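You operate a simulated robot arm through the tools that you are given. There is no shell and no other tool. Be economical: measure what you need, move in short steps, check, and stop when the job is done.

You run a simulated robot arm. Do the job below in one go: nothing can be reset, and whatever is moved stays where it is left.

Task
Fetch the large brown gear and set it on the pale grey tray. Fetch the disk cartridge from the top of the packing table and set it on the floor of the viewing booth. Take the blue-band wallet and put it on the rear table of the laminator. Stack the 100 film carton from the top of the packing table on top of the 200 film carton. Push the side hatch shut. Count the white bottles on the front of the paper table, then put as many of the flash sticks from the front of the paper table on the top of the left deck lid. Open the bench drawer, put the crumpled print in the inside of the bench drawer, then shut the drawer. Any order will do. Set down upright: blue-band wallet.

It is judged by the outcome, as a careful person would: the job done as asked, and still so three seconds after it is handed in. It fails if anything else is knocked over, pushed out of place, dropped, spilled or broken. A push-on lid holds only when it is set on centred and level and pressed home; a screw cap is set on level and turned clockwise until tight.

Robot
A 6-joint arm with a fingered hand on a trunk, on a base that drives. Base frame: it is fixed to the floor where the robot stands at the start and does not move with it; the origin is under the middle of the robot, x ahead of it, y to its left, z up; the surface under the hand at the start is at about z = 0.82. Lengths are in m, angles in rad, forces in N, time in s.
With the tool pointing down near the work surface it reaches from about 0.16 to 0.86 m from the robot's upright axis, wherever it stands. Its first joint turns from -2.897 to 2.897 rad. Places, roughly: bench drawer [0.4, -1.7, 0.8]; blue-band wallet [0.5, -0.5, 1]; crumpled print (9x9x3 cm) [-1.5, -3.5, 0.7]; disk cartridge [0.75, -0.25, 0.75]; film carton [0.5, -0.25, 0.75]; flash stick [0.5, -4.25, 0.75]; floor of the viewing booth (32x24 cm) [0.84, 0.06, 0.9]; inside of the bench drawer [0.5, -1.7, 0.8]; large brown gear (6x6x3 cm) [0.7, -0.2, 0.8]; pale grey tray [0.5, 0, 0.75]; rear table of the laminator (23x22 cm) [0.84, 0.5, 0.9]; side hatch [0.8, -3, 0.9]; top of the left deck lid [-1.7, -1.9, 1]; white bottle [0.5, -4, 0.75]. Payload 5 kg.
The TCP is the grasp point between the finger pads, 0.036 m short of the fingertips. In the tool frame z runs along the fingers and y along their closing line. The gripper opens to 0.12 m. The gripper's body begins 0.042 m behind the TCP. The gripper is a hand of 4 fingers: y runs from the thumb to the fingers, the wrist lies at [-0.019, -0.123, -0.211] in the tool frame, and closing takes about 1.5 s.
Orientation is that of the tool frame in the base frame, as a unit quaternion [x, y, z, w]. With the fingers straight down and the wrist toward the robot, the tool's x, y and z point along [0, 1, 0], [1, 0, 0] and [0, 0, -1] of the base frame.

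Tools
- The arm moves only by the tool play_rows. Its argument "increments" is a list of rows, each an object (a shift or turn left out is 0, a gripper value left out holds the last) with "travel": the shift along the base's x, y, z in mm, a list of three; "rot": the turn, a rotation vector about the base's x, y, z in rad, a list of three. In form: [{"travel": [tx, ty, tz], "rot": [ax, ay, az]}, ...]. A call has 1 to 12 rows; each row is the pose to reach, as a shift and turn from the pose commanded when the call began. "fingers" is the closure, from 0 (fully open) to 1 (shut), set as the call begins (left out, the last holds). Rows are played at 5 a second. More than 0.05 m and 0.15 rad between two rows, or a gripper value outside its range, and nothing of the call is played. A pose out of reach is approached as far as the arm can. The call stops where the force on the tool passes 40 N (or 10 N more than at its start, if that is more) or the arm is blocked; 0.2 s more then pass. The fingers move at their own pace (about 0.045 m/s each) and stop on an object; they squeeze with about 22 N. The grip force told is the motor's: it shows also when the fingers shut on nothing. Time passes only in rows, and 0.2 s behind the last, so rows that repeat a pose let the fingers close. It gives the time, the measured TCP pose, the force on the tool (base axes), the opening and the grip force at its end, in the units of the frame above (readings bear some noise), with the torque about the TCP (base axes, N m) and any sound that the robot's microphone picked up, and new pictures: "show" is both (left out), scene, wrist or none.
- Cameras (640 x 400 px; columns grow to the right, rows downward): "scene" is now at [0.1039, -0.0045, 1.7017]; the picture's right is [-0.05, -1.00, -0.00], its down [-0.80, 0.04, -0.60] and it looks along [0.60, -0.03, -0.80] (base axes); focal length 282 px, centre (320, 200). "wrist" rides on the gripper at [0.073, -0.101, -0.142] in the tool frame; the picture's right is [-0.79, 0.29, -0.54], its down [-0.56, -0.70, 0.44] and it looks along [-0.25, 0.65, 0.71] (tool axes); focal length 280 px, centre (320, 200). There is no depth. A picture from a camera that has moved, and an enlarged one, comes with that camera's place and axes in the base frame and with its lens.
- move_column(by): slides the trunk up (or, below 0, down) by that many m; the arm and the scene camera ride with it, the base frame stays. It gives what a move gives, with no picture.
- base_move(legs): drives the robot by 1 to 6 legs, each [ahead, turn to the left] in m and rad, along the robot's own axes; the way and the turn of a leg run together, so that a leg with both is an arc; at most 1.5 m and 3.142 rad a leg. The arm and the cameras ride along, it lands a little off, and it stops where it bumps. It gives what a move gives, and a new picture of the scene camera.
- hand_shape(shape): the hand has 4 fingers and takes this shape, open, in about a second: jaw (thumb against the fingers, like two jaws); tri (thumb and two fingers); tip (a fingertip pinch); poke (one finger out to press); point (the index stretched); flat (the hand flat); cup (the hand cupped); fist (a fist). The gripper value then closes the fingers along that shape, each until it touches; the sizes above hold for jaw. It gives what a move gives, with no picture.
- turn_head(pan, tilt): turns the head with the scene camera to pan (to the left, within 1.501 rad either way) and tilt (down, from -0.506 to 1.204), counted from straight ahead of the robot. It gives what a move gives, and a new picture of the scene camera.
- enlarge(camera, box): a new picture of the part [left, top, right, bottom] of that camera's present view, enlarged. The clock stands still meanwhile.
- hand_in(): hands the job in; it is judged then, once.

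Go step by step. Nothing tells you exact positions but the pictures and the camera data: compare them with the known pose of the tool, close in by small moves and look again before you grip or let go. The budget is 493 turns and 360 pictures, counting those below and the enlarged ones. Unless the task says otherwise, let go and move clear before handing in, and close with one line.

The tools are called as name(argument=value, ...) on one line, values as JSON. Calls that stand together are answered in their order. play_rows: Moves the arm, as the interface text tells. Its arguments: {"type":"object","properties":{"increments":{"type":"array","items":{"type":"object","properties":{"travel":{"type":"array","items":{"type":"number"}},"rot":{"type":"array","items":{"type":"number"}}}}},"fingers":{"type":"number"},"show":{"type":"string","enum":["both","scene","wrist","none"]}},"required":["increments"]} The other tools are called the same way: move_column (by) slides the trunk up or down; hand_shape (shape) gives the hand a shape; base_move (legs) drives the base; turn_head (pan, tilt) turns the head that bears the scene camera; enlarge (camera, box) takes an enlarged picture of a part of a camera's view; hand_in () hands the job in.

At the start:

```text
time: 0.0
position: [0.5877, -0.4081, 1.2166]
tool_rot: [0.707, 0.707, 0.0, 0.0]
contact_force: [0.4, -0.3, 0.3]
wrist_torque: [0.03, -0.02, -0.01]
finger_gap: 0.1198
finger_force: 0.1
shape: jaw
trunk travel left (down, up): [-0.725, 0.115]
robot x, y, heading: [-0.0024, 0.0003, 0.004]
head pan, tilt: [-0.051, 0.922]
```

scene: 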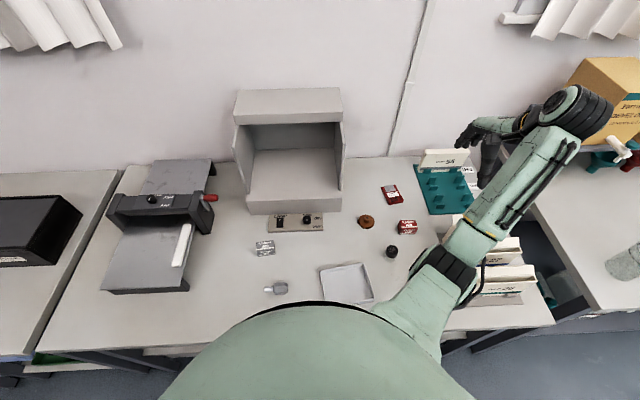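
wrist: 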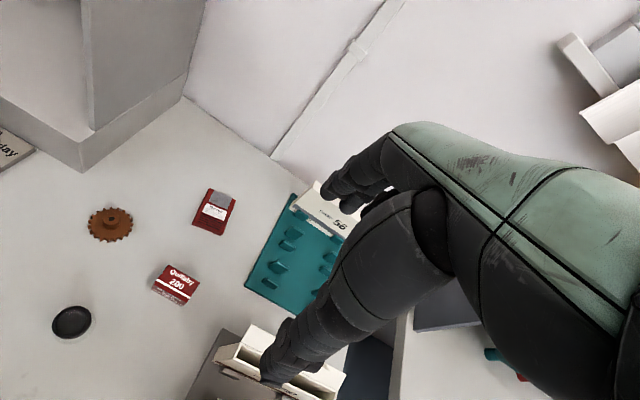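

I see the packing table with the booth, laminator, gear, cartons, a disk cartridge and a tray. First I look closer at the details.

enlarge(camera="scene", box=[220, 160, 440, 310])

enlarge(camera="scene", box=[400, 130, 580, 330])

enlarge(camera="scene", box=[80, 140, 260, 310])

```text
2.67 times, centred on (330, 235) of scene
camera zoom: at [0.1039, -0.0045, 1.7017], right [-0.05, -1.0, 0.0], down [-0.8, 0.04, -0.6], along [0.6, -0.03, -0.8], focal length 752 px, centre (293, 107)
```

zoom: 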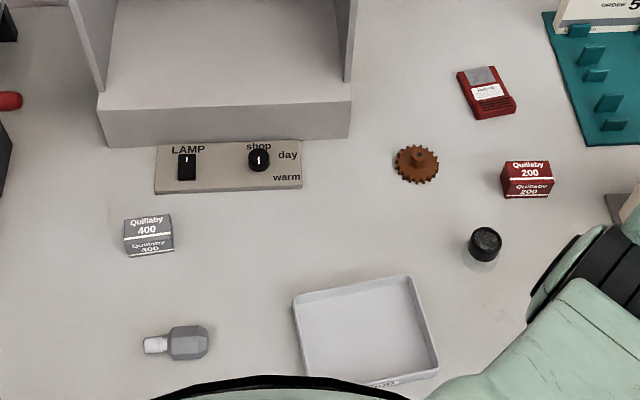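

```text
2.00 times, centred on (490, 230) of scene
camera zoom: at [0.1039, -0.0045, 1.7017], right [-0.05, -1.0, 0.0], down [-0.8, 0.04, -0.6], along [0.6, -0.03, -0.8], focal length 564 px, centre (-20, 140)
```

zoom: 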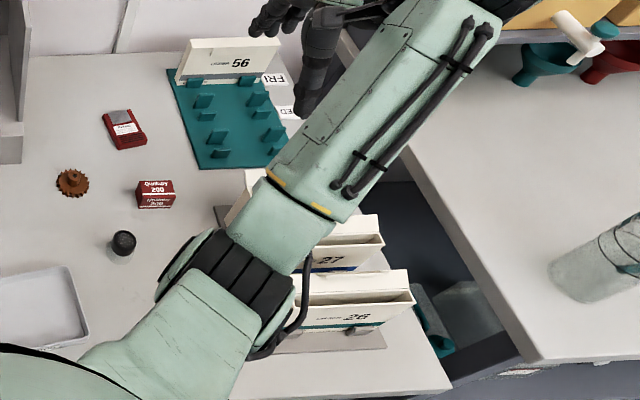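

```text
2.35 times, centred on (170, 225) of scene
camera zoom: at [0.1039, -0.0045, 1.7017], right [-0.05, -1.0, 0.0], down [-0.8, 0.04, -0.6], along [0.6, -0.03, -0.8], focal length 663 px, centre (673, 141)
```

zoom: 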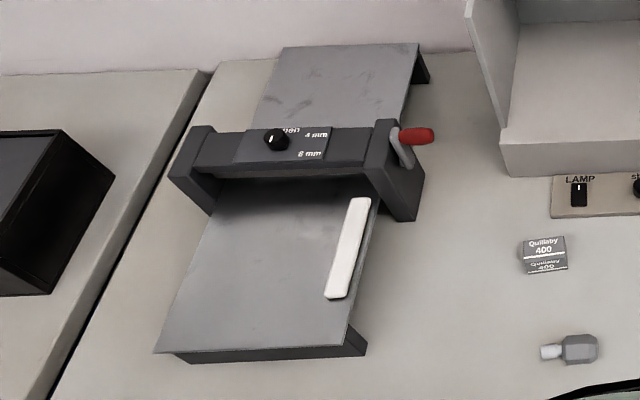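

The 100 carton and the wallets lie behind the arm; I swing the arm left to see the right part of the table.

play_rows(increments=[{"travel": [0, 45, 5]}, {"travel": [0, 90, 10]}, {"travel": [0, 135, 15]}, {"travel": [0, 180, 20]}, {"travel": [0, 225, 20]}, {"travel": [0, 270, 20]}, {"travel": [0, 315, 20]}, {"travel": [0, 360, 20]}, {"travel": [0, 405, 20]}, {"travel": [0, 450, 20]}, {"travel": [0, 495, 20]}, {"travel": [0, 540, 20]}], show="both")

turn_head(pan=-0.5, tilt=0.92)

```text
time: 2.6
position: [0.6225, 0.1348, 1.186]
tool_rot: [0.707, 0.707, 0.002, 0.002]
contact_force: [-0.2, 0.7, -0.6]
wrist_torque: [-0.02, -0.02, 0.04]
finger_gap: 0.1196
finger_force: 0.0
shape: jaw
out of reach, approached as far as the arm can: row 2, 3, 4, 5, 6, 7, 8, 9, 10, 11, 12
trunk travel left (down, up): [-0.725, 0.115]
robot x, y, heading: [-0.0013, 0.0013, 0.0]
head pan, tilt: [-0.051, 0.922]
camera scene: at [0.1037, -0.0018, 1.7017], right [-0.05, -1.0, 0.0], down [-0.8, 0.04, -0.6], along [0.6, -0.03, -0.8], focal length 282 px, centre (320, 200)
camera wrist: at [0.5192, 0.2068, 1.3275], right [0.28, -0.79, 0.54], down [-0.7, -0.56, -0.45], along [0.66, -0.25, -0.71], focal length 280 px, centre (320, 200)
```

scene: 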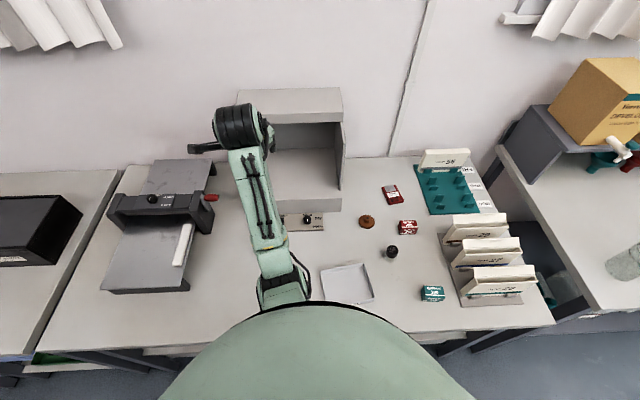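
wrist: 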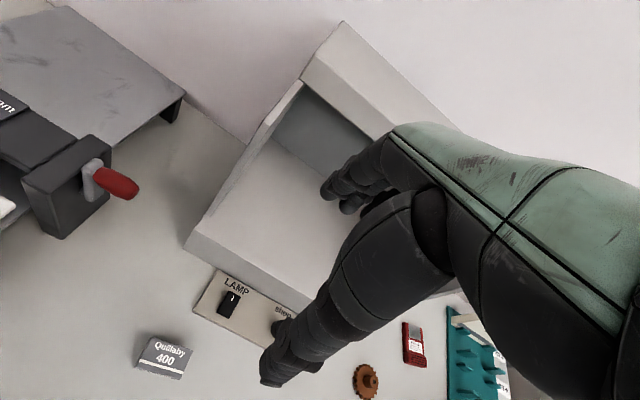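

```text
time: 3.5
position: [0.6224, 0.1308, 1.1857]
tool_rot: [0.707, 0.708, 0.002, 0.002]
contact_force: [-1.2, 0.9, -0.9]
wrist_torque: [0.0, 0.02, -0.01]
finger_gap: 0.1195
finger_force: 0.0
shape: jaw
trunk travel left (down, up): [-0.725, 0.115]
robot x, y, heading: [-0.0045, -0.0014, -0.001]
head pan, tilt: [-0.499, 0.92]
camera scene: at [0.0951, -0.0359, 1.7019], right [-0.48, -0.88, 0.0], down [-0.7, 0.38, -0.61], along [0.53, -0.29, -0.8], focal length 282 px, centre (320, 200)
```

scene: 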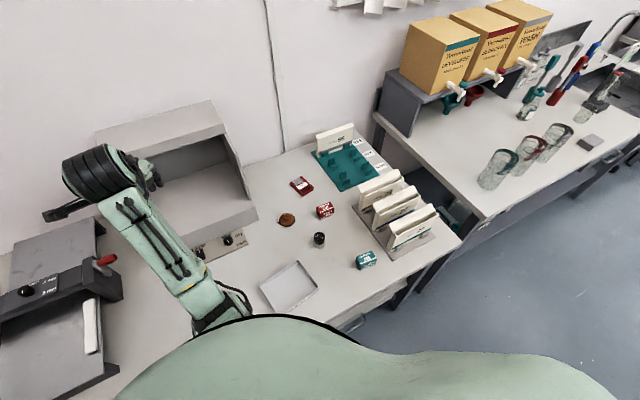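

Now the 100 carton (teal, probably) and the rack of three wallets are visible. I look closer at them.

enlarge(camera="scene", box=[300, 160, 460, 280])

turn_head(pan=-0.9, tilt=0.92)

enlarge(camera="scene", box=[150, 140, 350, 280])

```text
3.33 times, centred on (380, 220) of scene
camera zoom: at [0.0951, -0.0359, 1.7019], right [-0.48, -0.88, 0.0], down [-0.7, 0.38, -0.61], along [0.53, -0.29, -0.8], focal length 940 px, centre (120, 133)
```

zoom: 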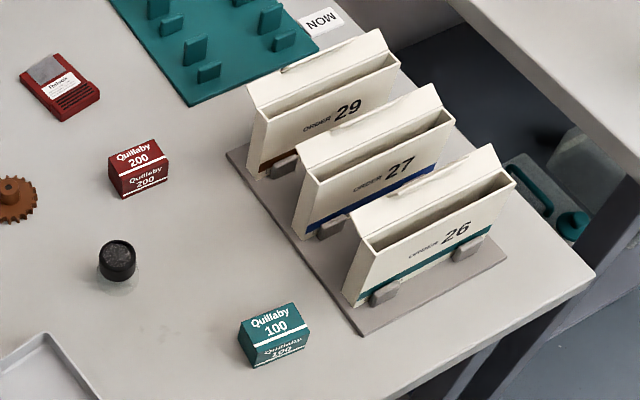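

```text
time: 4.4
position: [0.6231, 0.1328, 1.1852]
tool_rot: [0.707, 0.707, 0.002, 0.002]
contact_force: [0.6, -0.5, 0.2]
wrist_torque: [0.0, -0.01, -0.01]
finger_gap: 0.1195
finger_force: 0.1
shape: jaw
trunk travel left (down, up): [-0.725, 0.115]
robot x, y, heading: [0.0001, 0.0033, 0.0]
head pan, tilt: [-0.901, 0.92]
camera scene: at [0.076, -0.0588, 1.7019], right [-0.78, -0.62, 0.0], down [-0.49, 0.62, -0.61], along [0.38, -0.47, -0.8], focal length 282 px, centre (320, 200)
```

scene: 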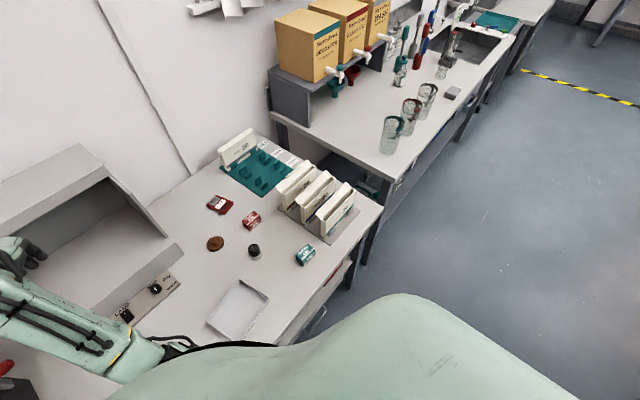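

```text
2.86 times, centred on (250, 210) of scene
camera zoom: at [0.076, -0.0588, 1.7019], right [-0.78, -0.62, 0.0], down [-0.49, 0.62, -0.61], along [0.38, -0.47, -0.8], focal length 805 px, centre (520, 171)
```

zoom: 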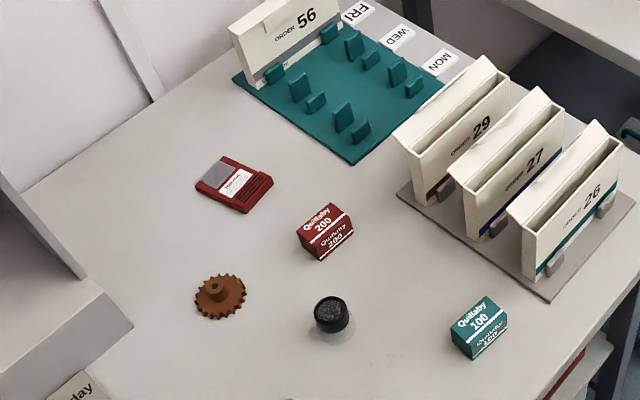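

The objects are: red 200 carton, teal 100 carton, red cartridge, gear; ORDER 27 has the blue band. I set a working head view and zoom in for measurement.

turn_head(pan=-0.4, tilt=1.0)

enlarge(camera="scene", box=[280, 130, 360, 180])

enlarge(camera="scene", box=[320, 150, 400, 200])

enlarge(camera="scene", box=[370, 190, 450, 240])

enlarge(camera="scene", box=[380, 110, 500, 230])

```text
time: 5.3
position: [0.6223, 0.133, 1.1864]
tool_rot: [0.707, 0.707, 0.002, 0.002]
contact_force: [0.3, -0.3, 0.0]
wrist_torque: [0.01, 0.01, 0.03]
finger_gap: 0.1197
finger_force: 0.1
shape: jaw
trunk travel left (down, up): [-0.725, 0.115]
robot x, y, heading: [-0.0001, 0.0032, -0.004]
head pan, tilt: [-0.4, 1.0]
camera scene: at [0.0938, -0.0276, 1.6961], right [-0.39, -0.92, 0.0], down [-0.77, 0.33, -0.54], along [0.5, -0.21, -0.84], focal length 282 px, centre (320, 200)
```

scene: 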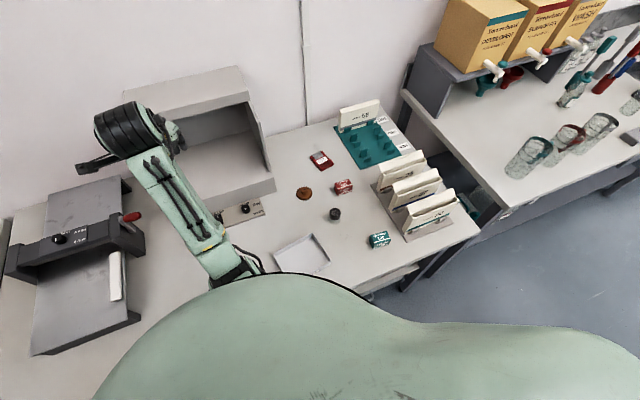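

```text
8.00 times, centred on (320, 155) of scene
camera zoom: at [0.0938, -0.0276, 1.6961], right [-0.39, -0.92, 0.0], down [-0.77, 0.33, -0.54], along [0.5, -0.21, -0.84], focal length 2255 px, centre (320, 560)
```

zoom: 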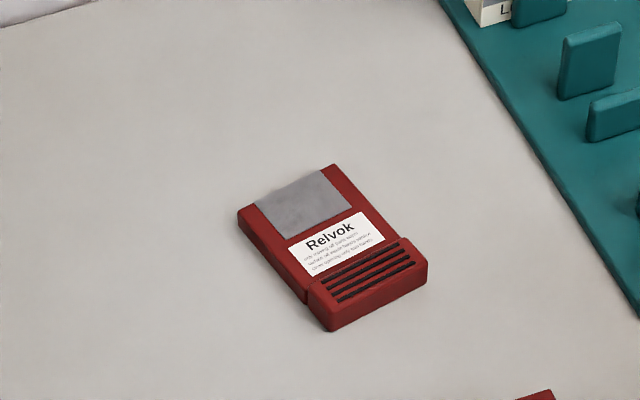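

```text
8.00 times, centred on (360, 175) of scene
camera zoom: at [0.0938, -0.0276, 1.6961], right [-0.39, -0.92, 0.0], down [-0.77, 0.33, -0.54], along [0.5, -0.21, -0.84], focal length 2255 px, centre (0, 400)
```

zoom: 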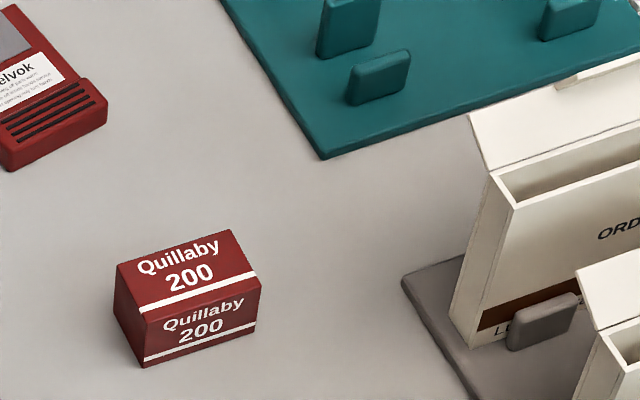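

```text
8.00 times, centred on (410, 215) of scene
camera zoom: at [0.0938, -0.0276, 1.6961], right [-0.39, -0.92, 0.0], down [-0.77, 0.33, -0.54], along [0.5, -0.21, -0.84], focal length 2255 px, centre (-400, 80)
```

zoom: 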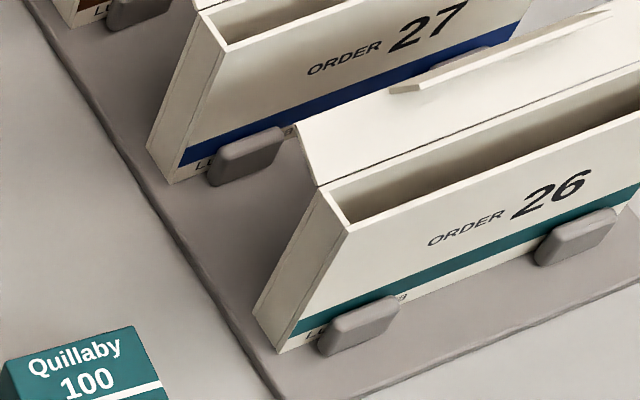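

```text
3.33 times, centred on (440, 170) of scene
camera zoom: at [0.0938, -0.0276, 1.6961], right [-0.39, -0.92, 0.0], down [-0.77, 0.33, -0.54], along [0.5, -0.21, -0.84], focal length 940 px, centre (-80, 300)
```

zoom: 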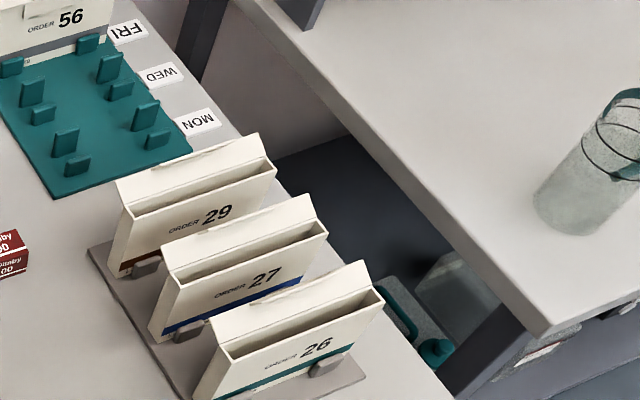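

I can measure carton 200 (centre about (0.616,-0.343)) and the cartridge (0.779,-0.324). Next I zoom on gear, 100 carton, tray and wallets.

enlarge(camera="scene", box=[264, 168, 344, 218])

enlarge(camera="scene", box=[340, 215, 420, 265])

enlarge(camera="scene", box=[262, 225, 342, 275])

enlarge(camera="scene", box=[370, 155, 450, 205])

```text
8.00 times, centred on (304, 193) of scene
camera zoom: at [0.0938, -0.0276, 1.6961], right [-0.39, -0.92, 0.0], down [-0.77, 0.33, -0.54], along [0.5, -0.21, -0.84], focal length 2255 px, centre (448, 256)
```

zoom: 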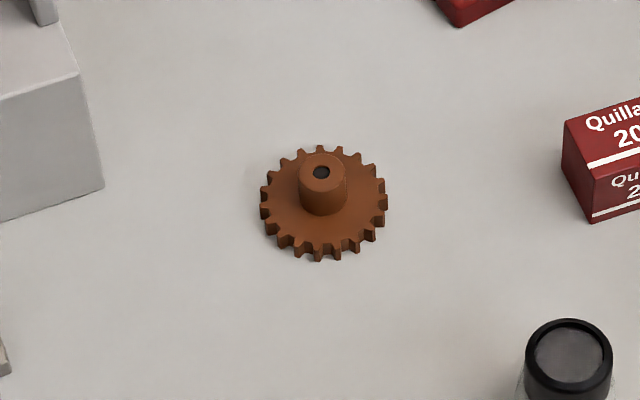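

```text
8.00 times, centred on (380, 240) of scene
camera zoom: at [0.0938, -0.0276, 1.6961], right [-0.39, -0.92, 0.0], down [-0.77, 0.33, -0.54], along [0.5, -0.21, -0.84], focal length 2255 px, centre (-160, -120)
```

zoom: 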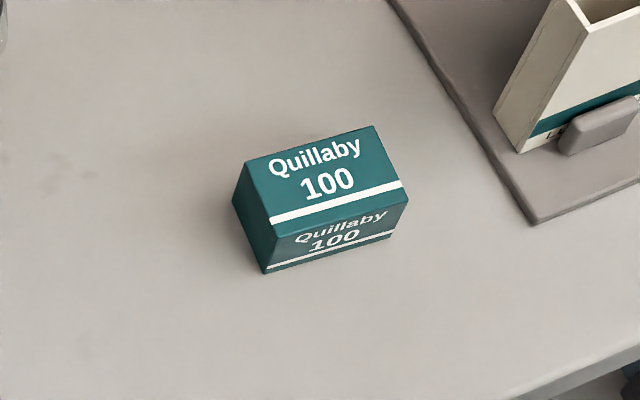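

```text
8.00 times, centred on (302, 250) of scene
camera zoom: at [0.0938, -0.0276, 1.6961], right [-0.39, -0.92, 0.0], down [-0.77, 0.33, -0.54], along [0.5, -0.21, -0.84], focal length 2255 px, centre (464, -200)
```

zoom: 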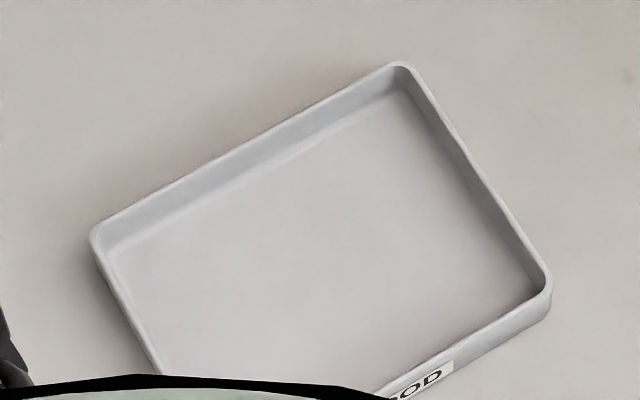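

```text
8.00 times, centred on (410, 180) of scene
camera zoom: at [0.0938, -0.0276, 1.6961], right [-0.39, -0.92, 0.0], down [-0.77, 0.33, -0.54], along [0.5, -0.21, -0.84], focal length 2255 px, centre (-400, 360)
```

zoom: 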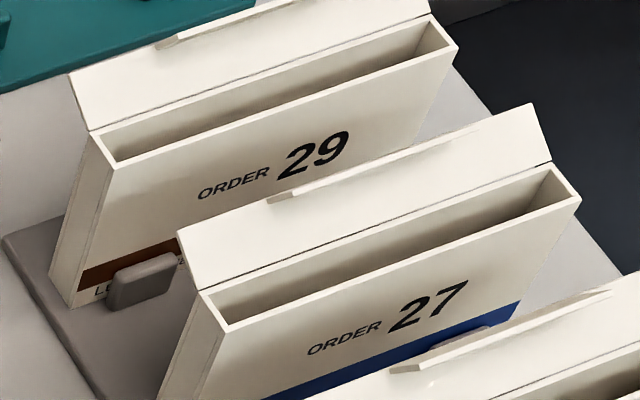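

Gear about (0.656,-0.202), tray centre (0.423,-0.104), carton 100 about (0.377,-0.362), wallet 27 about x 0.456–0.477, y -0.455…-0.624. I test the command reference by moving down, towards the gear.

play_rows(increments=[{"travel": [0, 0, -45]}, {"travel": [0, 0, -90]}, {"travel": [0, 0, -120]}], show="none")

```text
time: 6.1
position: [0.6231, 0.133, 1.0647]
tool_rot: [0.707, 0.708, 0.0, 0.0]
contact_force: [0.4, 0.7, 0.5]
wrist_torque: [-0.02, -0.01, 0.0]
finger_gap: 0.1198
finger_force: 0.0
shape: jaw
trunk travel left (down, up): [-0.725, 0.115]
robot x, y, heading: [-0.0026, -0.0008, -0.002]
head pan, tilt: [-0.4, 1.0]
```

Commands are relative to the reached pose. Now I move over the gear, staying back from the booth while passing it.

play_rows(increments=[{"travel": [-35, -20, 0]}, {"travel": [-50, -60, 0]}, {"travel": [-50, -105, 0]}, {"travel": [-50, -150, 0]}, {"travel": [-50, -195, 0]}, {"travel": [-40, -240, -10]}, {"travel": [-20, -280, -30]}, {"travel": [10, -315, -50]}, {"travel": [32, -335, -80]}, {"travel": [32, -335, -110]}], show="both")

```text
refused: row 8 steps farther than a row can; nothing moved
```

play_rows(increments=[{"travel": [-35, -20, 0]}, {"travel": [-50, -60, 0]}, {"travel": [-50, -105, 0]}, {"travel": [-50, -150, 0]}, {"travel": [-50, -195, 0]}, {"travel": [-40, -240, -10]}, {"travel": [-20, -275, -25]}, {"travel": [5, -305, -45]}, {"travel": [32, -335, -65]}, {"travel": [32, -335, -100]}], show="both")

```text
time: 8.3
position: [0.6537, -0.2037, 0.9656]
tool_rot: [0.707, 0.707, -0.001, 0.0]
contact_force: [-0.9, 0.1, 0.5]
wrist_torque: [-0.02, -0.01, 0.0]
finger_gap: 0.1196
finger_force: 0.2
shape: jaw
trunk travel left (down, up): [-0.725, 0.115]
robot x, y, heading: [0.0013, 0.0038, 0.001]
head pan, tilt: [-0.4, 1.0]
camera scene: at [0.0931, -0.0267, 1.6962], right [-0.39, -0.92, 0.0], down [-0.78, 0.33, -0.54], along [0.5, -0.21, -0.84], focal length 282 px, centre (320, 200)
camera wrist: at [0.5517, -0.1318, 1.1083], right [0.29, -0.79, 0.54], down [-0.7, -0.56, -0.44], along [0.65, -0.25, -0.71], focal length 280 px, centre (320, 200)
```

scene: 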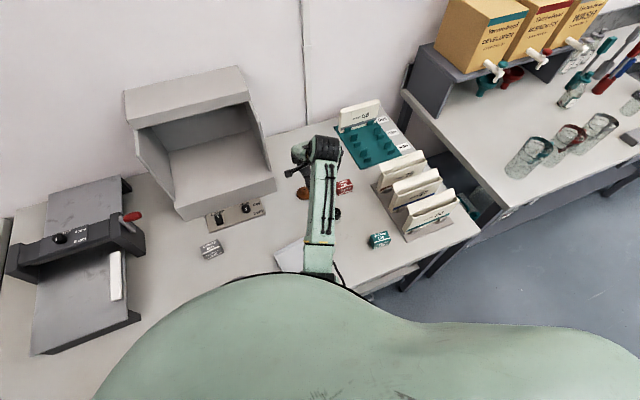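
wrist: 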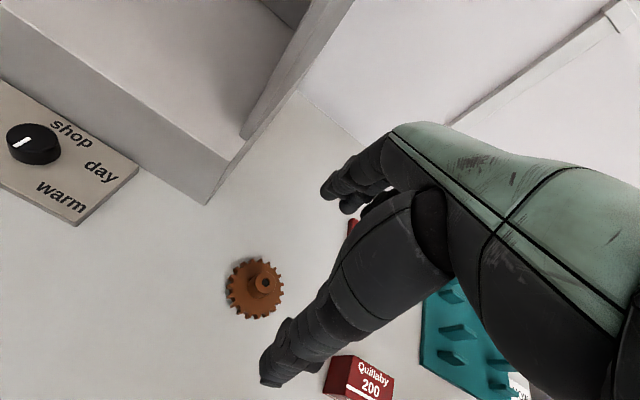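

The wrist view confirms the gear at (0.655,-0.2015). I go down around it.

play_rows(increments=[{"travel": [1, 2, -40]}, {"travel": [1, 2, -75]}, {"travel": [1, 2, -90]}, {"travel": [1, 2, -102]}], show="wrist")

```text
time: 9.3
position: [0.6553, -0.2019, 0.8627]
tool_rot: [0.707, 0.707, 0.0, 0.0]
contact_force: [0.6, 0.3, -0.1]
wrist_torque: [-0.02, 0.02, 0.04]
finger_gap: 0.1199
finger_force: 0.0
shape: jaw
trunk travel left (down, up): [-0.725, 0.115]
robot x, y, heading: [0.0026, -0.002, -0.004]
head pan, tilt: [-0.4, 1.0]
camera wrist: at [0.5534, -0.1294, 1.0053], right [0.29, -0.79, 0.54], down [-0.7, -0.56, -0.44], along [0.65, -0.25, -0.71], focal length 280 px, centre (320, 200)
```

wrist: 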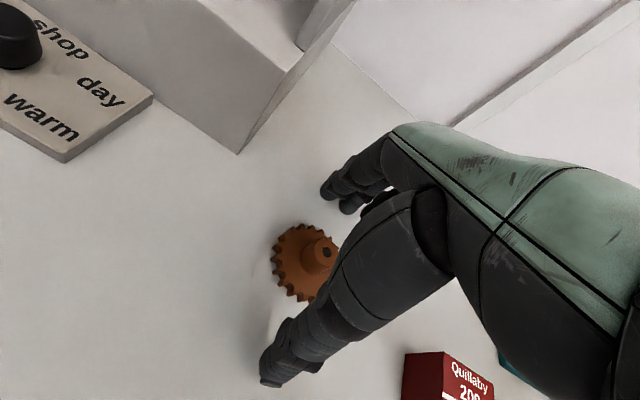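

The gear is between thumb and fingers. I close.

play_rows(increments=[{"travel": [0, 0, 0]}, {"travel": [0, 0, 0]}, {"travel": [0, 0, 0]}, {"travel": [0, 0, 0]}, {"travel": [0, 0, 0]}, {"travel": [0, 0, 0]}, {"travel": [0, 0, 0]}, {"travel": [0, 0, 0]}], fingers=1, show="wrist")

```text
time: 11.1
position: [0.6549, -0.2025, 0.8645]
tool_rot: [0.707, 0.707, 0.001, 0.002]
contact_force: [2.9, -1.3, 12.6]
wrist_torque: [-0.03, -0.27, -0.07]
finger_gap: 0.0381
finger_force: 22.1
shape: jaw
trunk travel left (down, up): [-0.725, 0.115]
robot x, y, heading: [-0.0048, 0.0026, -0.001]
head pan, tilt: [-0.4, 1.0]
camera wrist: at [0.553, -0.1295, 1.0071], right [0.29, -0.79, 0.54], down [-0.7, -0.56, -0.44], along [0.66, -0.25, -0.71], focal length 280 px, centre (320, 200)
```

wrist: 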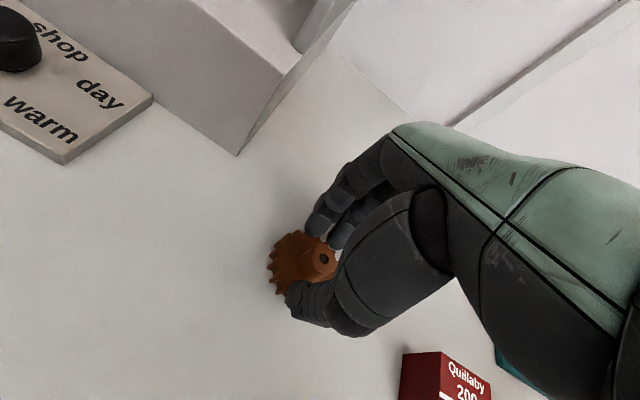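

It grips with some table contact. I lift a little and look.

play_rows(increments=[{"travel": [0, 0, 15]}, {"travel": [0, 0, 40]}, {"travel": [0, 0, 80]}, {"travel": [0, 0, 80]}], show="both")

```text
time: 12.1
position: [0.6544, -0.2007, 0.9424]
tool_rot: [0.707, 0.707, 0.0, -0.001]
contact_force: [0.5, -0.1, -0.6]
wrist_torque: [0.05, 0.01, 0.01]
finger_gap: 0.0372
finger_force: 21.9
shape: jaw
trunk travel left (down, up): [-0.725, 0.115]
robot x, y, heading: [-0.0003, 0.0022, -0.001]
head pan, tilt: [-0.4, 1.0]
camera scene: at [0.094, -0.0278, 1.696], right [-0.39, -0.92, 0.0], down [-0.78, 0.33, -0.54], along [0.5, -0.21, -0.84], focal length 282 px, centre (320, 200)
camera wrist: at [0.5532, -0.1294, 1.0857], right [0.29, -0.79, 0.54], down [-0.7, -0.56, -0.44], along [0.65, -0.25, -0.71], focal length 280 px, centre (320, 200)
```

scene: 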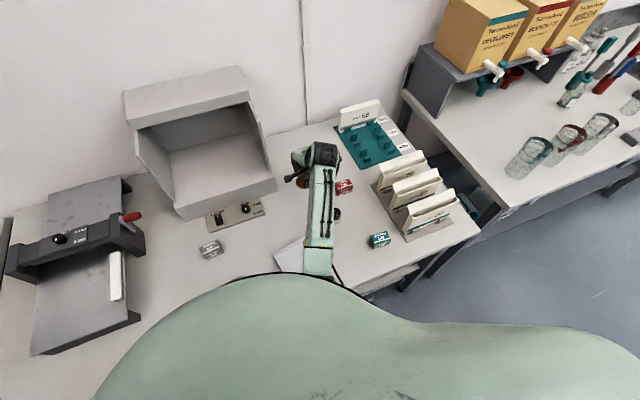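
wrist: 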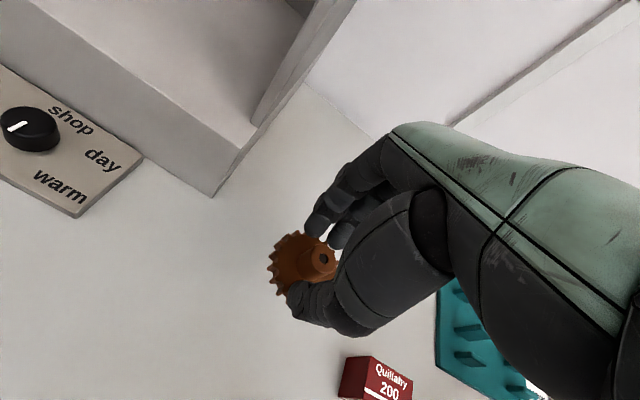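

The gear is held level. I carry it over the tray centre.

play_rows(increments=[{"travel": [-40, 18, 20]}, {"travel": [-80, 35, 20]}, {"travel": [-120, 50, 20]}, {"travel": [-160, 67, 20]}, {"travel": [-200, 84, 20]}, {"travel": [-231, 96, 10]}, {"travel": [-231, 96, -20]}], show="none")

turn_head(pan=-0.3, tilt=1.2)

enlarge(camera="wrist", box=[160, 150, 480, 400])

```text
time: 13.7
position: [0.425, -0.1057, 0.9229]
tool_rot: [0.707, 0.707, 0.001, 0.001]
contact_force: [0.1, -0.6, -0.5]
wrist_torque: [-0.02, -0.01, -0.01]
finger_gap: 0.0374
finger_force: 22.0
shape: jaw
trunk travel left (down, up): [-0.725, 0.115]
robot x, y, heading: [-0.0034, 0.0031, -0.001]
head pan, tilt: [-0.4, 1.0]
```

```text
time: 14.4
position: [0.4249, -0.1054, 0.924]
tool_rot: [0.707, 0.707, 0.0, 0.0]
contact_force: [0.3, -0.7, -0.1]
wrist_torque: [0.0, 0.02, 0.02]
finger_gap: 0.0372
finger_force: 22.1
shape: jaw
trunk travel left (down, up): [-0.725, 0.115]
robot x, y, heading: [0.0017, -0.0006, -0.003]
head pan, tilt: [-0.3, 1.201]
camera scene: at [0.0829, -0.0171, 1.6835], right [-0.3, -0.96, 0.0], down [-0.89, 0.28, -0.36], along [0.35, -0.11, -0.93], focal length 282 px, centre (320, 200)
```

scene: 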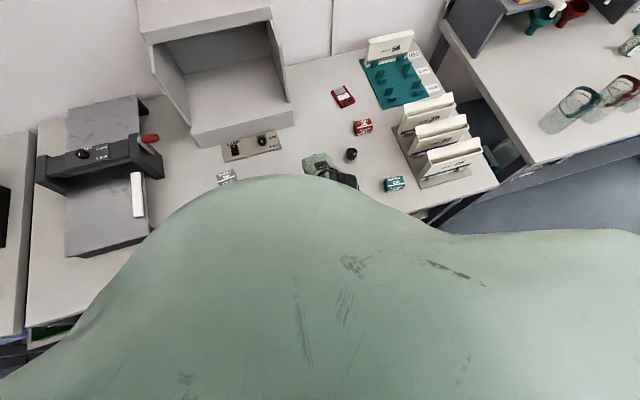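

```text
1.60 times, centred on (320, 275) of wrist
camera zoom: at [0.3217, -0.0331, 1.0667], right [0.29, -0.79, 0.54], down [-0.7, -0.56, -0.44], along [0.65, -0.25, -0.71], focal length 449 px, centre (320, 80)
```

zoom: 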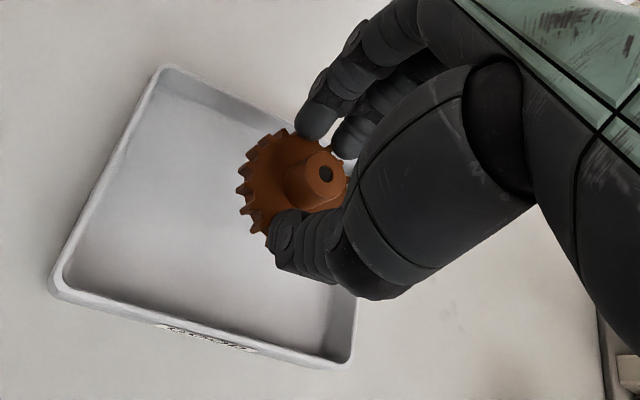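

The gear hovers over the tray's centre. I lower it carefully.

play_rows(increments=[{"travel": [-1, -5, -25]}, {"travel": [-1, -8, -42]}, {"travel": [-1, -8, -50]}], show="wrist")

```text
time: 15.2
position: [0.4225, -0.1136, 0.8733]
tool_rot: [0.707, 0.707, 0.0, 0.0]
contact_force: [-1.1, -0.3, -0.8]
wrist_torque: [0.02, 0.03, -0.02]
finger_gap: 0.0371
finger_force: 22.2
shape: jaw
trunk travel left (down, up): [-0.725, 0.115]
robot x, y, heading: [-0.0004, 0.0019, -0.001]
head pan, tilt: [-0.3, 1.201]
camera wrist: at [0.3209, -0.0414, 1.016], right [0.29, -0.79, 0.54], down [-0.7, -0.56, -0.44], along [0.65, -0.25, -0.71], focal length 280 px, centre (320, 200)
```

wrist: 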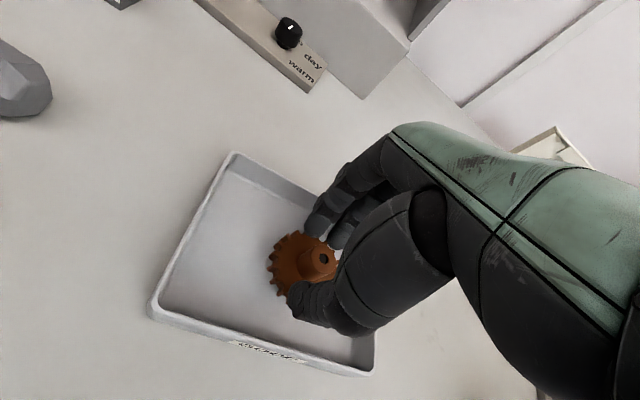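

No contact yet; a few mm more.

play_rows(increments=[{"travel": [0, 0, -2]}, {"travel": [0, 0, -4]}], show="none")

play_rows(increments=[{"travel": [0, 0, -2]}], show="none")

```text
time: 15.8
position: [0.4236, -0.1139, 0.8694]
tool_rot: [0.707, 0.707, 0.0, 0.001]
contact_force: [-0.1, -0.1, 1.8]
wrist_torque: [0.02, -0.06, 0.02]
finger_gap: 0.0369
finger_force: 21.9
shape: jaw
trunk travel left (down, up): [-0.725, 0.115]
robot x, y, heading: [0.0002, -0.0035, -0.003]
head pan, tilt: [-0.3, 1.201]
```

```text
time: 16.2
position: [0.4241, -0.1139, 0.8682]
tool_rot: [0.707, 0.707, 0.001, 0.002]
contact_force: [1.8, 1.7, 12.3]
wrist_torque: [0.06, -0.33, 0.02]
finger_gap: 0.0369
finger_force: 22.2
shape: jaw
trunk travel left (down, up): [-0.725, 0.115]
robot x, y, heading: [-0.0012, -0.0025, -0.002]
head pan, tilt: [-0.3, 1.201]
```

It touches the tray floor. I open partly and rise.

play_rows(increments=[{"travel": [0, 0, 1]}, {"travel": [0, 0, 1]}, {"travel": [0, 0, 1]}, {"travel": [0, 0, 1]}, {"travel": [0, 0, 1]}], fingers=0.45, show="wrist")

```text
time: 17.4
position: [0.4234, -0.1134, 0.868]
tool_rot: [0.708, 0.707, 0.0, 0.0]
contact_force: [-0.4, 0.1, -0.6]
wrist_torque: [0.02, -0.03, -0.02]
finger_gap: 0.0647
finger_force: 0.0
shape: jaw
trunk travel left (down, up): [-0.725, 0.115]
robot x, y, heading: [0.0006, 0.0026, -0.003]
head pan, tilt: [-0.3, 1.201]
camera wrist: at [0.3207, -0.0416, 1.0108], right [0.29, -0.79, 0.54], down [-0.7, -0.56, -0.44], along [0.65, -0.25, -0.71], focal length 280 px, centre (320, 200)
```

wrist: 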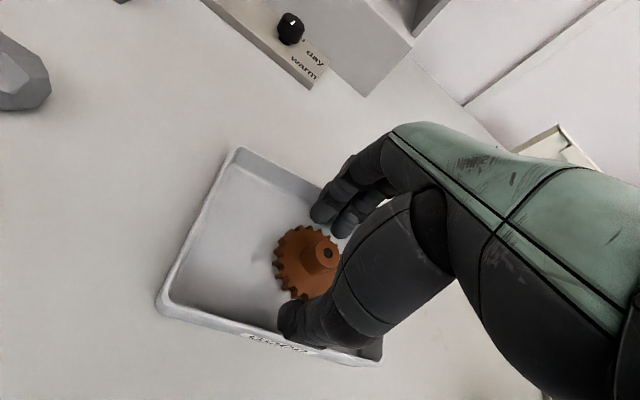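

Released; I rise and then take the 100 carton (0.377,-0.362), turning the hand by about -0.1 rad.

play_rows(increments=[{"travel": [0, 0, 20]}, {"travel": [0, 0, 50]}, {"travel": [0, 0, 85]}, {"travel": [0, 0, 120]}, {"travel": [0, 0, 150]}], fingers=0, show="wrist")

```text
time: 18.6
position: [0.4225, -0.1141, 1.0185]
tool_rot: [0.707, 0.707, -0.001, 0.0]
contact_force: [0.7, -0.3, 0.0]
wrist_torque: [0.0, 0.0, -0.01]
finger_gap: 0.1197
finger_force: 0.0
shape: jaw
trunk travel left (down, up): [-0.725, 0.115]
robot x, y, heading: [-0.0013, 0.0001, 0.002]
head pan, tilt: [-0.3, 1.201]
camera wrist: at [0.3209, -0.0416, 1.1612], right [0.29, -0.79, 0.54], down [-0.7, -0.56, -0.44], along [0.65, -0.25, -0.71], focal length 280 px, centre (320, 200)
```

wrist: 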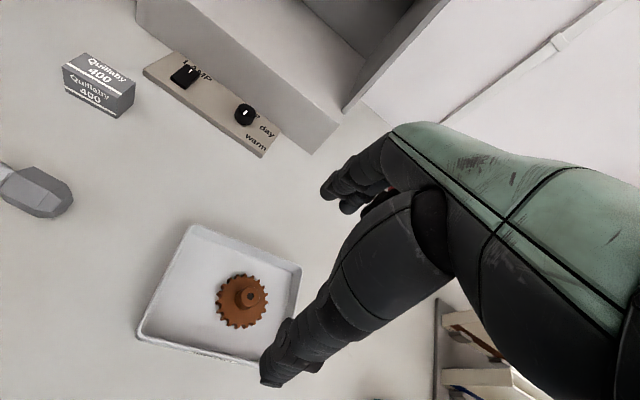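

Gear sits in the tray. Moving above carton 100.

play_rows(increments=[{"travel": [-8, -45, 0], "rot": [0, 0, -0.03]}, {"travel": [-16, -90, 0], "rot": [0, 0, -0.06]}, {"travel": [-25, -135, 0], "rot": [0, 0, -0.1]}, {"travel": [-34, -180, 0], "rot": [0, 0, -0.1]}, {"travel": [-45, -220, 0], "rot": [0, 0, -0.1]}, {"travel": [-45, -241, -30], "rot": [0, 0, -0.1]}], show="wrist")

```text
time: 20.0
position: [0.378, -0.3557, 0.9885]
tool_rot: [0.741, 0.671, 0.0, 0.0]
contact_force: [0.4, -0.3, -0.3]
wrist_torque: [0.03, 0.0, -0.02]
finger_gap: 0.1197
finger_force: 0.1
shape: jaw
trunk travel left (down, up): [-0.725, 0.115]
robot x, y, heading: [-0.0017, -0.0003, 0.003]
head pan, tilt: [-0.3, 1.201]
camera wrist: at [0.2843, -0.2739, 1.1312], right [0.21, -0.81, 0.54], down [-0.75, -0.49, -0.44], along [0.62, -0.32, -0.71], focal length 280 px, centre (320, 200)
```

wrist: 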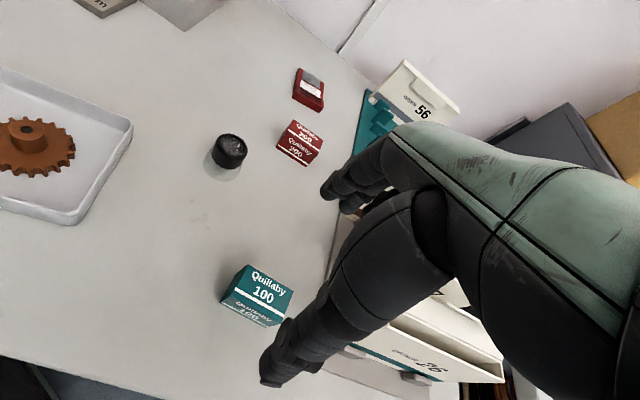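

The carton is at (0.379,-0.362) as expected. Descending.

play_rows(increments=[{"travel": [1, -2, -40]}, {"travel": [1, -2, -80]}, {"travel": [1, -2, -100]}, {"travel": [1, -2, -112]}], show="wrist")

```text
time: 21.0
position: [0.3795, -0.3573, 0.8755]
tool_rot: [0.741, 0.672, -0.001, 0.001]
contact_force: [0.0, -0.4, -0.2]
wrist_torque: [-0.04, -0.01, -0.04]
finger_gap: 0.1199
finger_force: 0.0
shape: jaw
trunk travel left (down, up): [-0.725, 0.115]
robot x, y, heading: [-0.0002, 0.0014, 0.003]
head pan, tilt: [-0.3, 1.201]
camera wrist: at [0.2844, -0.2747, 1.0187], right [0.21, -0.81, 0.54], down [-0.75, -0.49, -0.44], along [0.62, -0.32, -0.71], focal length 280 px, centre (320, 200)
```

wrist: 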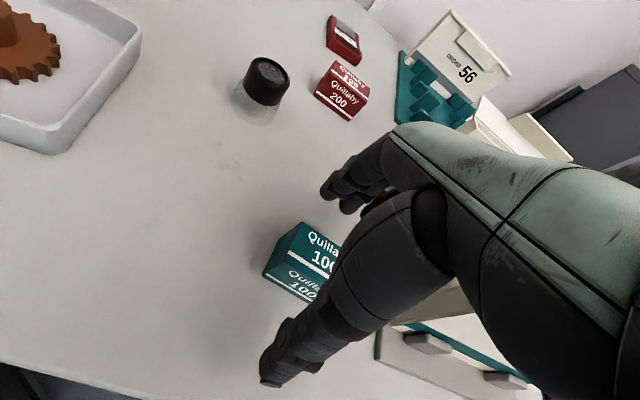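

Carton between thumb and fingers, no contact. I close.

play_rows(increments=[{"travel": [0, 0, 0]}, {"travel": [0, 0, 0]}, {"travel": [0, 0, 0]}, {"travel": [0, 0, 0]}, {"travel": [0, 0, 0]}, {"travel": [0, 0, 0]}, {"travel": [0, 0, 0]}, {"travel": [0, 0, 0]}], fingers=1, show="wrist")

```text
time: 22.8
position: [0.3788, -0.3581, 0.8773]
tool_rot: [0.741, 0.671, 0.0, 0.0]
contact_force: [0.5, 0.7, -0.1]
wrist_torque: [-0.02, 0.02, 0.0]
finger_gap: 0.0307
finger_force: 21.7
shape: jaw
trunk travel left (down, up): [-0.725, 0.115]
robot x, y, heading: [0.0039, -0.001, -0.003]
head pan, tilt: [-0.3, 1.201]
camera wrist: at [0.2844, -0.2747, 1.0189], right [0.21, -0.81, 0.54], down [-0.75, -0.49, -0.44], along [0.62, -0.32, -0.71], focal length 280 px, centre (320, 200)
```

wrist: 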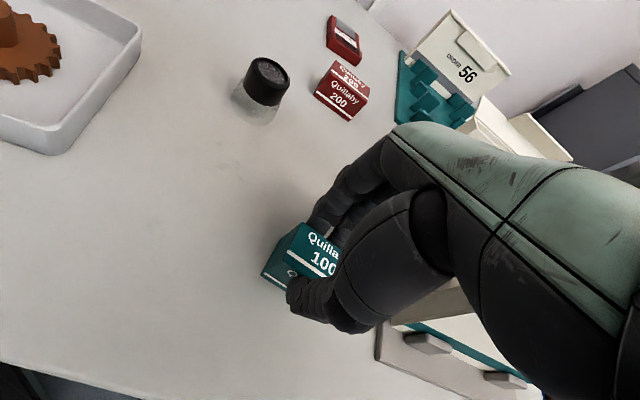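

Gripped. Lifting straight up and then moving above carton 200.

play_rows(increments=[{"travel": [0, 0, 30]}, {"travel": [0, 0, 70]}, {"travel": [0, 0, 110]}, {"travel": [0, 0, 130]}], show="wrist")

enlarge(camera="wrist", box=[220, 160, 400, 350])

```text
time: 23.8
position: [0.3794, -0.3563, 1.006]
tool_rot: [0.741, 0.671, 0.0, 0.0]
contact_force: [-0.7, -0.5, 0.9]
wrist_torque: [0.02, 0.01, -0.01]
finger_gap: 0.031
finger_force: 21.5
shape: jaw
trunk travel left (down, up): [-0.725, 0.115]
robot x, y, heading: [-0.0003, -0.0006, -0.002]
head pan, tilt: [-0.3, 1.201]
camera wrist: at [0.2852, -0.2743, 1.1486], right [0.21, -0.81, 0.54], down [-0.75, -0.49, -0.44], along [0.62, -0.32, -0.71], focal length 280 px, centre (320, 200)
```

wrist: 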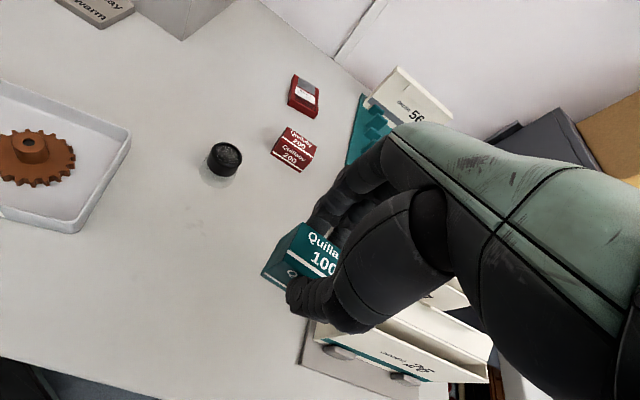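

```text
2.11 times, centred on (310, 255) of wrist
camera zoom: at [0.2852, -0.2743, 1.1486], right [0.21, -0.81, 0.54], down [-0.75, -0.49, -0.44], along [0.62, -0.32, -0.71], focal length 590 px, centre (341, 84)
```

zoom: 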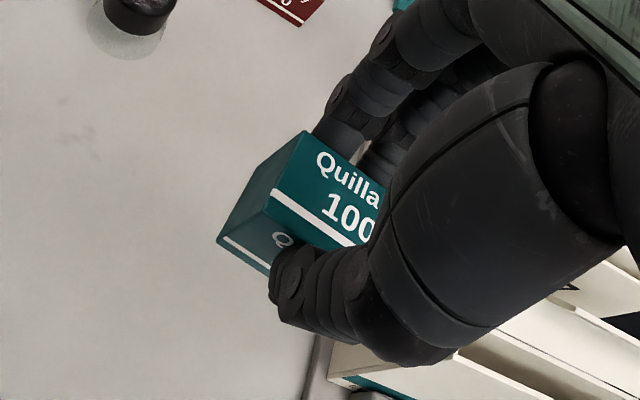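

Carton centre is about (-3,-5.5) mm from the TCP. I carry it above the 200 carton with a slight turn back.

play_rows(increments=[{"travel": [45, 4, 0], "rot": [0, 0, 0.01]}, {"travel": [90, 8, 0], "rot": [0, 0, 0.02]}, {"travel": [135, 12, 0], "rot": [0, 0, 0.03]}, {"travel": [180, 15, 0], "rot": [0, 0, 0.04]}, {"travel": [220, 18, 0], "rot": [0, 0, 0.04]}, {"travel": [239, 19, -20], "rot": [0, 0, 0.04]}], show="wrist")

turn_head(pan=-0.7, tilt=0.9)

enlarge(camera="wrist", box=[220, 160, 400, 350])

```text
time: 25.2
position: [0.6198, -0.3374, 0.9845]
tool_rot: [0.728, 0.685, 0.0, 0.001]
contact_force: [0.6, -0.1, -0.1]
wrist_torque: [0.0, 0.0, -0.03]
finger_gap: 0.0308
finger_force: 22.2
shape: jaw
trunk travel left (down, up): [-0.725, 0.115]
robot x, y, heading: [0.0017, -0.0002, -0.001]
head pan, tilt: [-0.3, 1.201]
camera wrist: at [0.5227, -0.2595, 1.1276], right [0.24, -0.81, 0.54], down [-0.73, -0.52, -0.44], along [0.64, -0.29, -0.71], focal length 280 px, centre (320, 200)
```

wrist: 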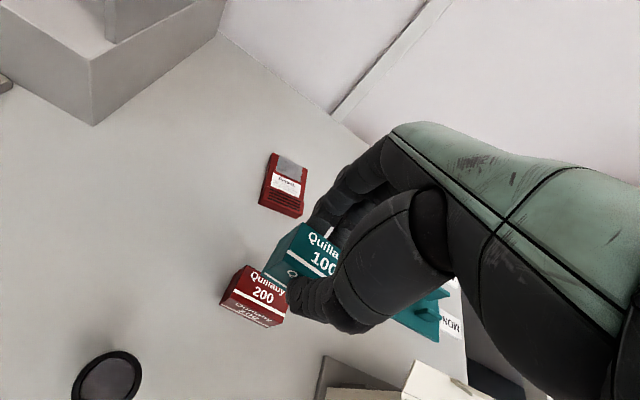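

```text
time: 26.1
position: [0.62, -0.337, 0.985]
tool_rot: [0.728, 0.686, 0.0, 0.0]
contact_force: [0.4, 1.0, -0.8]
wrist_torque: [0.0, -0.01, -0.01]
finger_gap: 0.0308
finger_force: 22.2
shape: jaw
trunk travel left (down, up): [-0.725, 0.115]
robot x, y, heading: [0.0009, 0.002, 0.007]
head pan, tilt: [-0.7, 0.901]
camera scene: at [0.0875, -0.0492, 1.7032], right [-0.64, -0.77, 0.0], down [-0.6, 0.5, -0.62], along [0.47, -0.4, -0.78], focal length 282 px, centre (320, 200)
```

scene: 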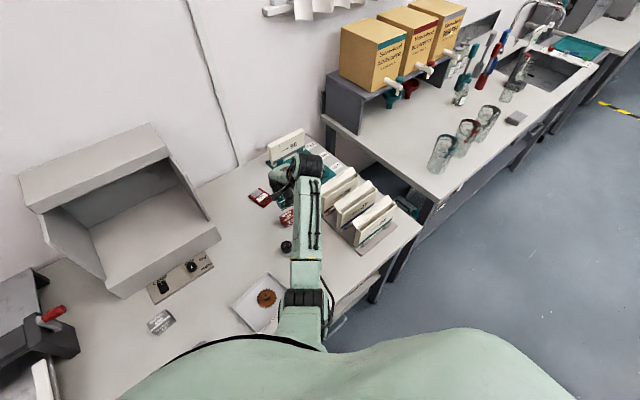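

```text
2.11 times, centred on (310, 255) of wrist
camera zoom: at [0.5217, -0.2593, 1.1281], right [0.24, -0.81, 0.54], down [-0.73, -0.52, -0.44], along [0.64, -0.29, -0.71], focal length 590 px, centre (341, 84)
```

zoom: 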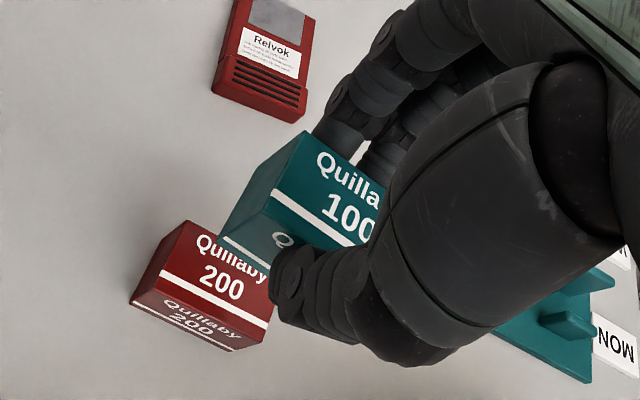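

The held carton is aligned with the 200 carton to about 1–2 mm. I lower it.

play_rows(increments=[{"travel": [1, 1, -30]}, {"travel": [1, 1, -48]}, {"travel": [1, 1, -54]}], show="none")

enlarge(camera="wrist", box=[220, 160, 400, 350])

enlarge(camera="scene", box=[260, 170, 340, 230])

```text
time: 26.9
position: [0.62, -0.3378, 0.9306]
tool_rot: [0.728, 0.685, -0.001, 0.0]
contact_force: [-0.4, -0.2, -0.1]
wrist_torque: [0.0, 0.01, -0.04]
finger_gap: 0.0307
finger_force: 21.9
shape: jaw
trunk travel left (down, up): [-0.725, 0.115]
robot x, y, heading: [0.0012, 0.0011, 0.0]
head pan, tilt: [-0.7, 0.901]
```

```text
2.11 times, centred on (310, 255) of wrist
camera zoom: at [0.5221, -0.2585, 1.0738], right [0.24, -0.8, 0.54], down [-0.73, -0.52, -0.44], along [0.64, -0.29, -0.71], focal length 590 px, centre (341, 84)
```

zoom: 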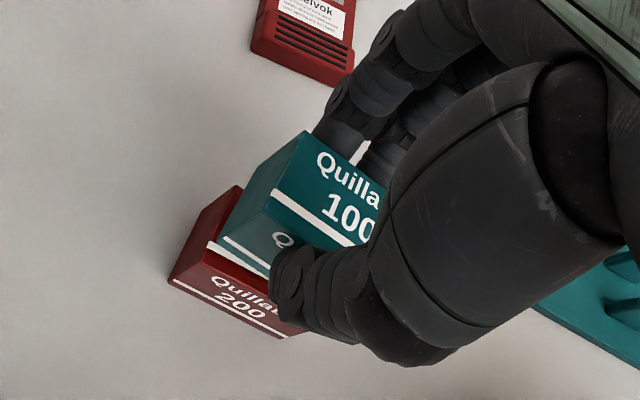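

```text
6.67 times, centred on (300, 200) of scene
camera zoom: at [0.0875, -0.0494, 1.7033], right [-0.64, -0.76, 0.0], down [-0.6, 0.5, -0.62], along [0.48, -0.4, -0.78], focal length 1879 px, centre (453, 200)
```

zoom: 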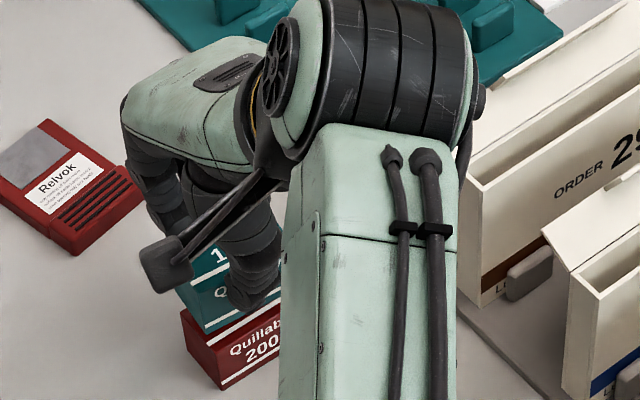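

Aligned still; I lower in mm steps until contact.

play_rows(increments=[{"travel": [0, 1, -3]}, {"travel": [0, 1, -5]}], show="none")

play_rows(increments=[{"travel": [0, 0, -2]}], show="none")

```text
time: 27.5
position: [0.6188, -0.3353, 0.9269]
tool_rot: [0.728, 0.686, 0.0, 0.0]
contact_force: [-0.2, -0.4, 0.0]
wrist_torque: [-0.03, -0.02, 0.02]
finger_gap: 0.0309
finger_force: 21.1
shape: jaw
trunk travel left (down, up): [-0.725, 0.115]
robot x, y, heading: [0.0022, 0.0032, -0.001]
head pan, tilt: [-0.7, 0.901]
```

```text
time: 27.9
position: [0.6192, -0.3356, 0.9245]
tool_rot: [0.728, 0.686, 0.001, 0.0]
contact_force: [0.5, -1.0, 0.1]
wrist_torque: [-0.01, -0.01, -0.03]
finger_gap: 0.0308
finger_force: 21.8
shape: jaw
trunk travel left (down, up): [-0.725, 0.115]
robot x, y, heading: [0.0018, 0.0034, 0.0]
head pan, tilt: [-0.7, 0.901]
```

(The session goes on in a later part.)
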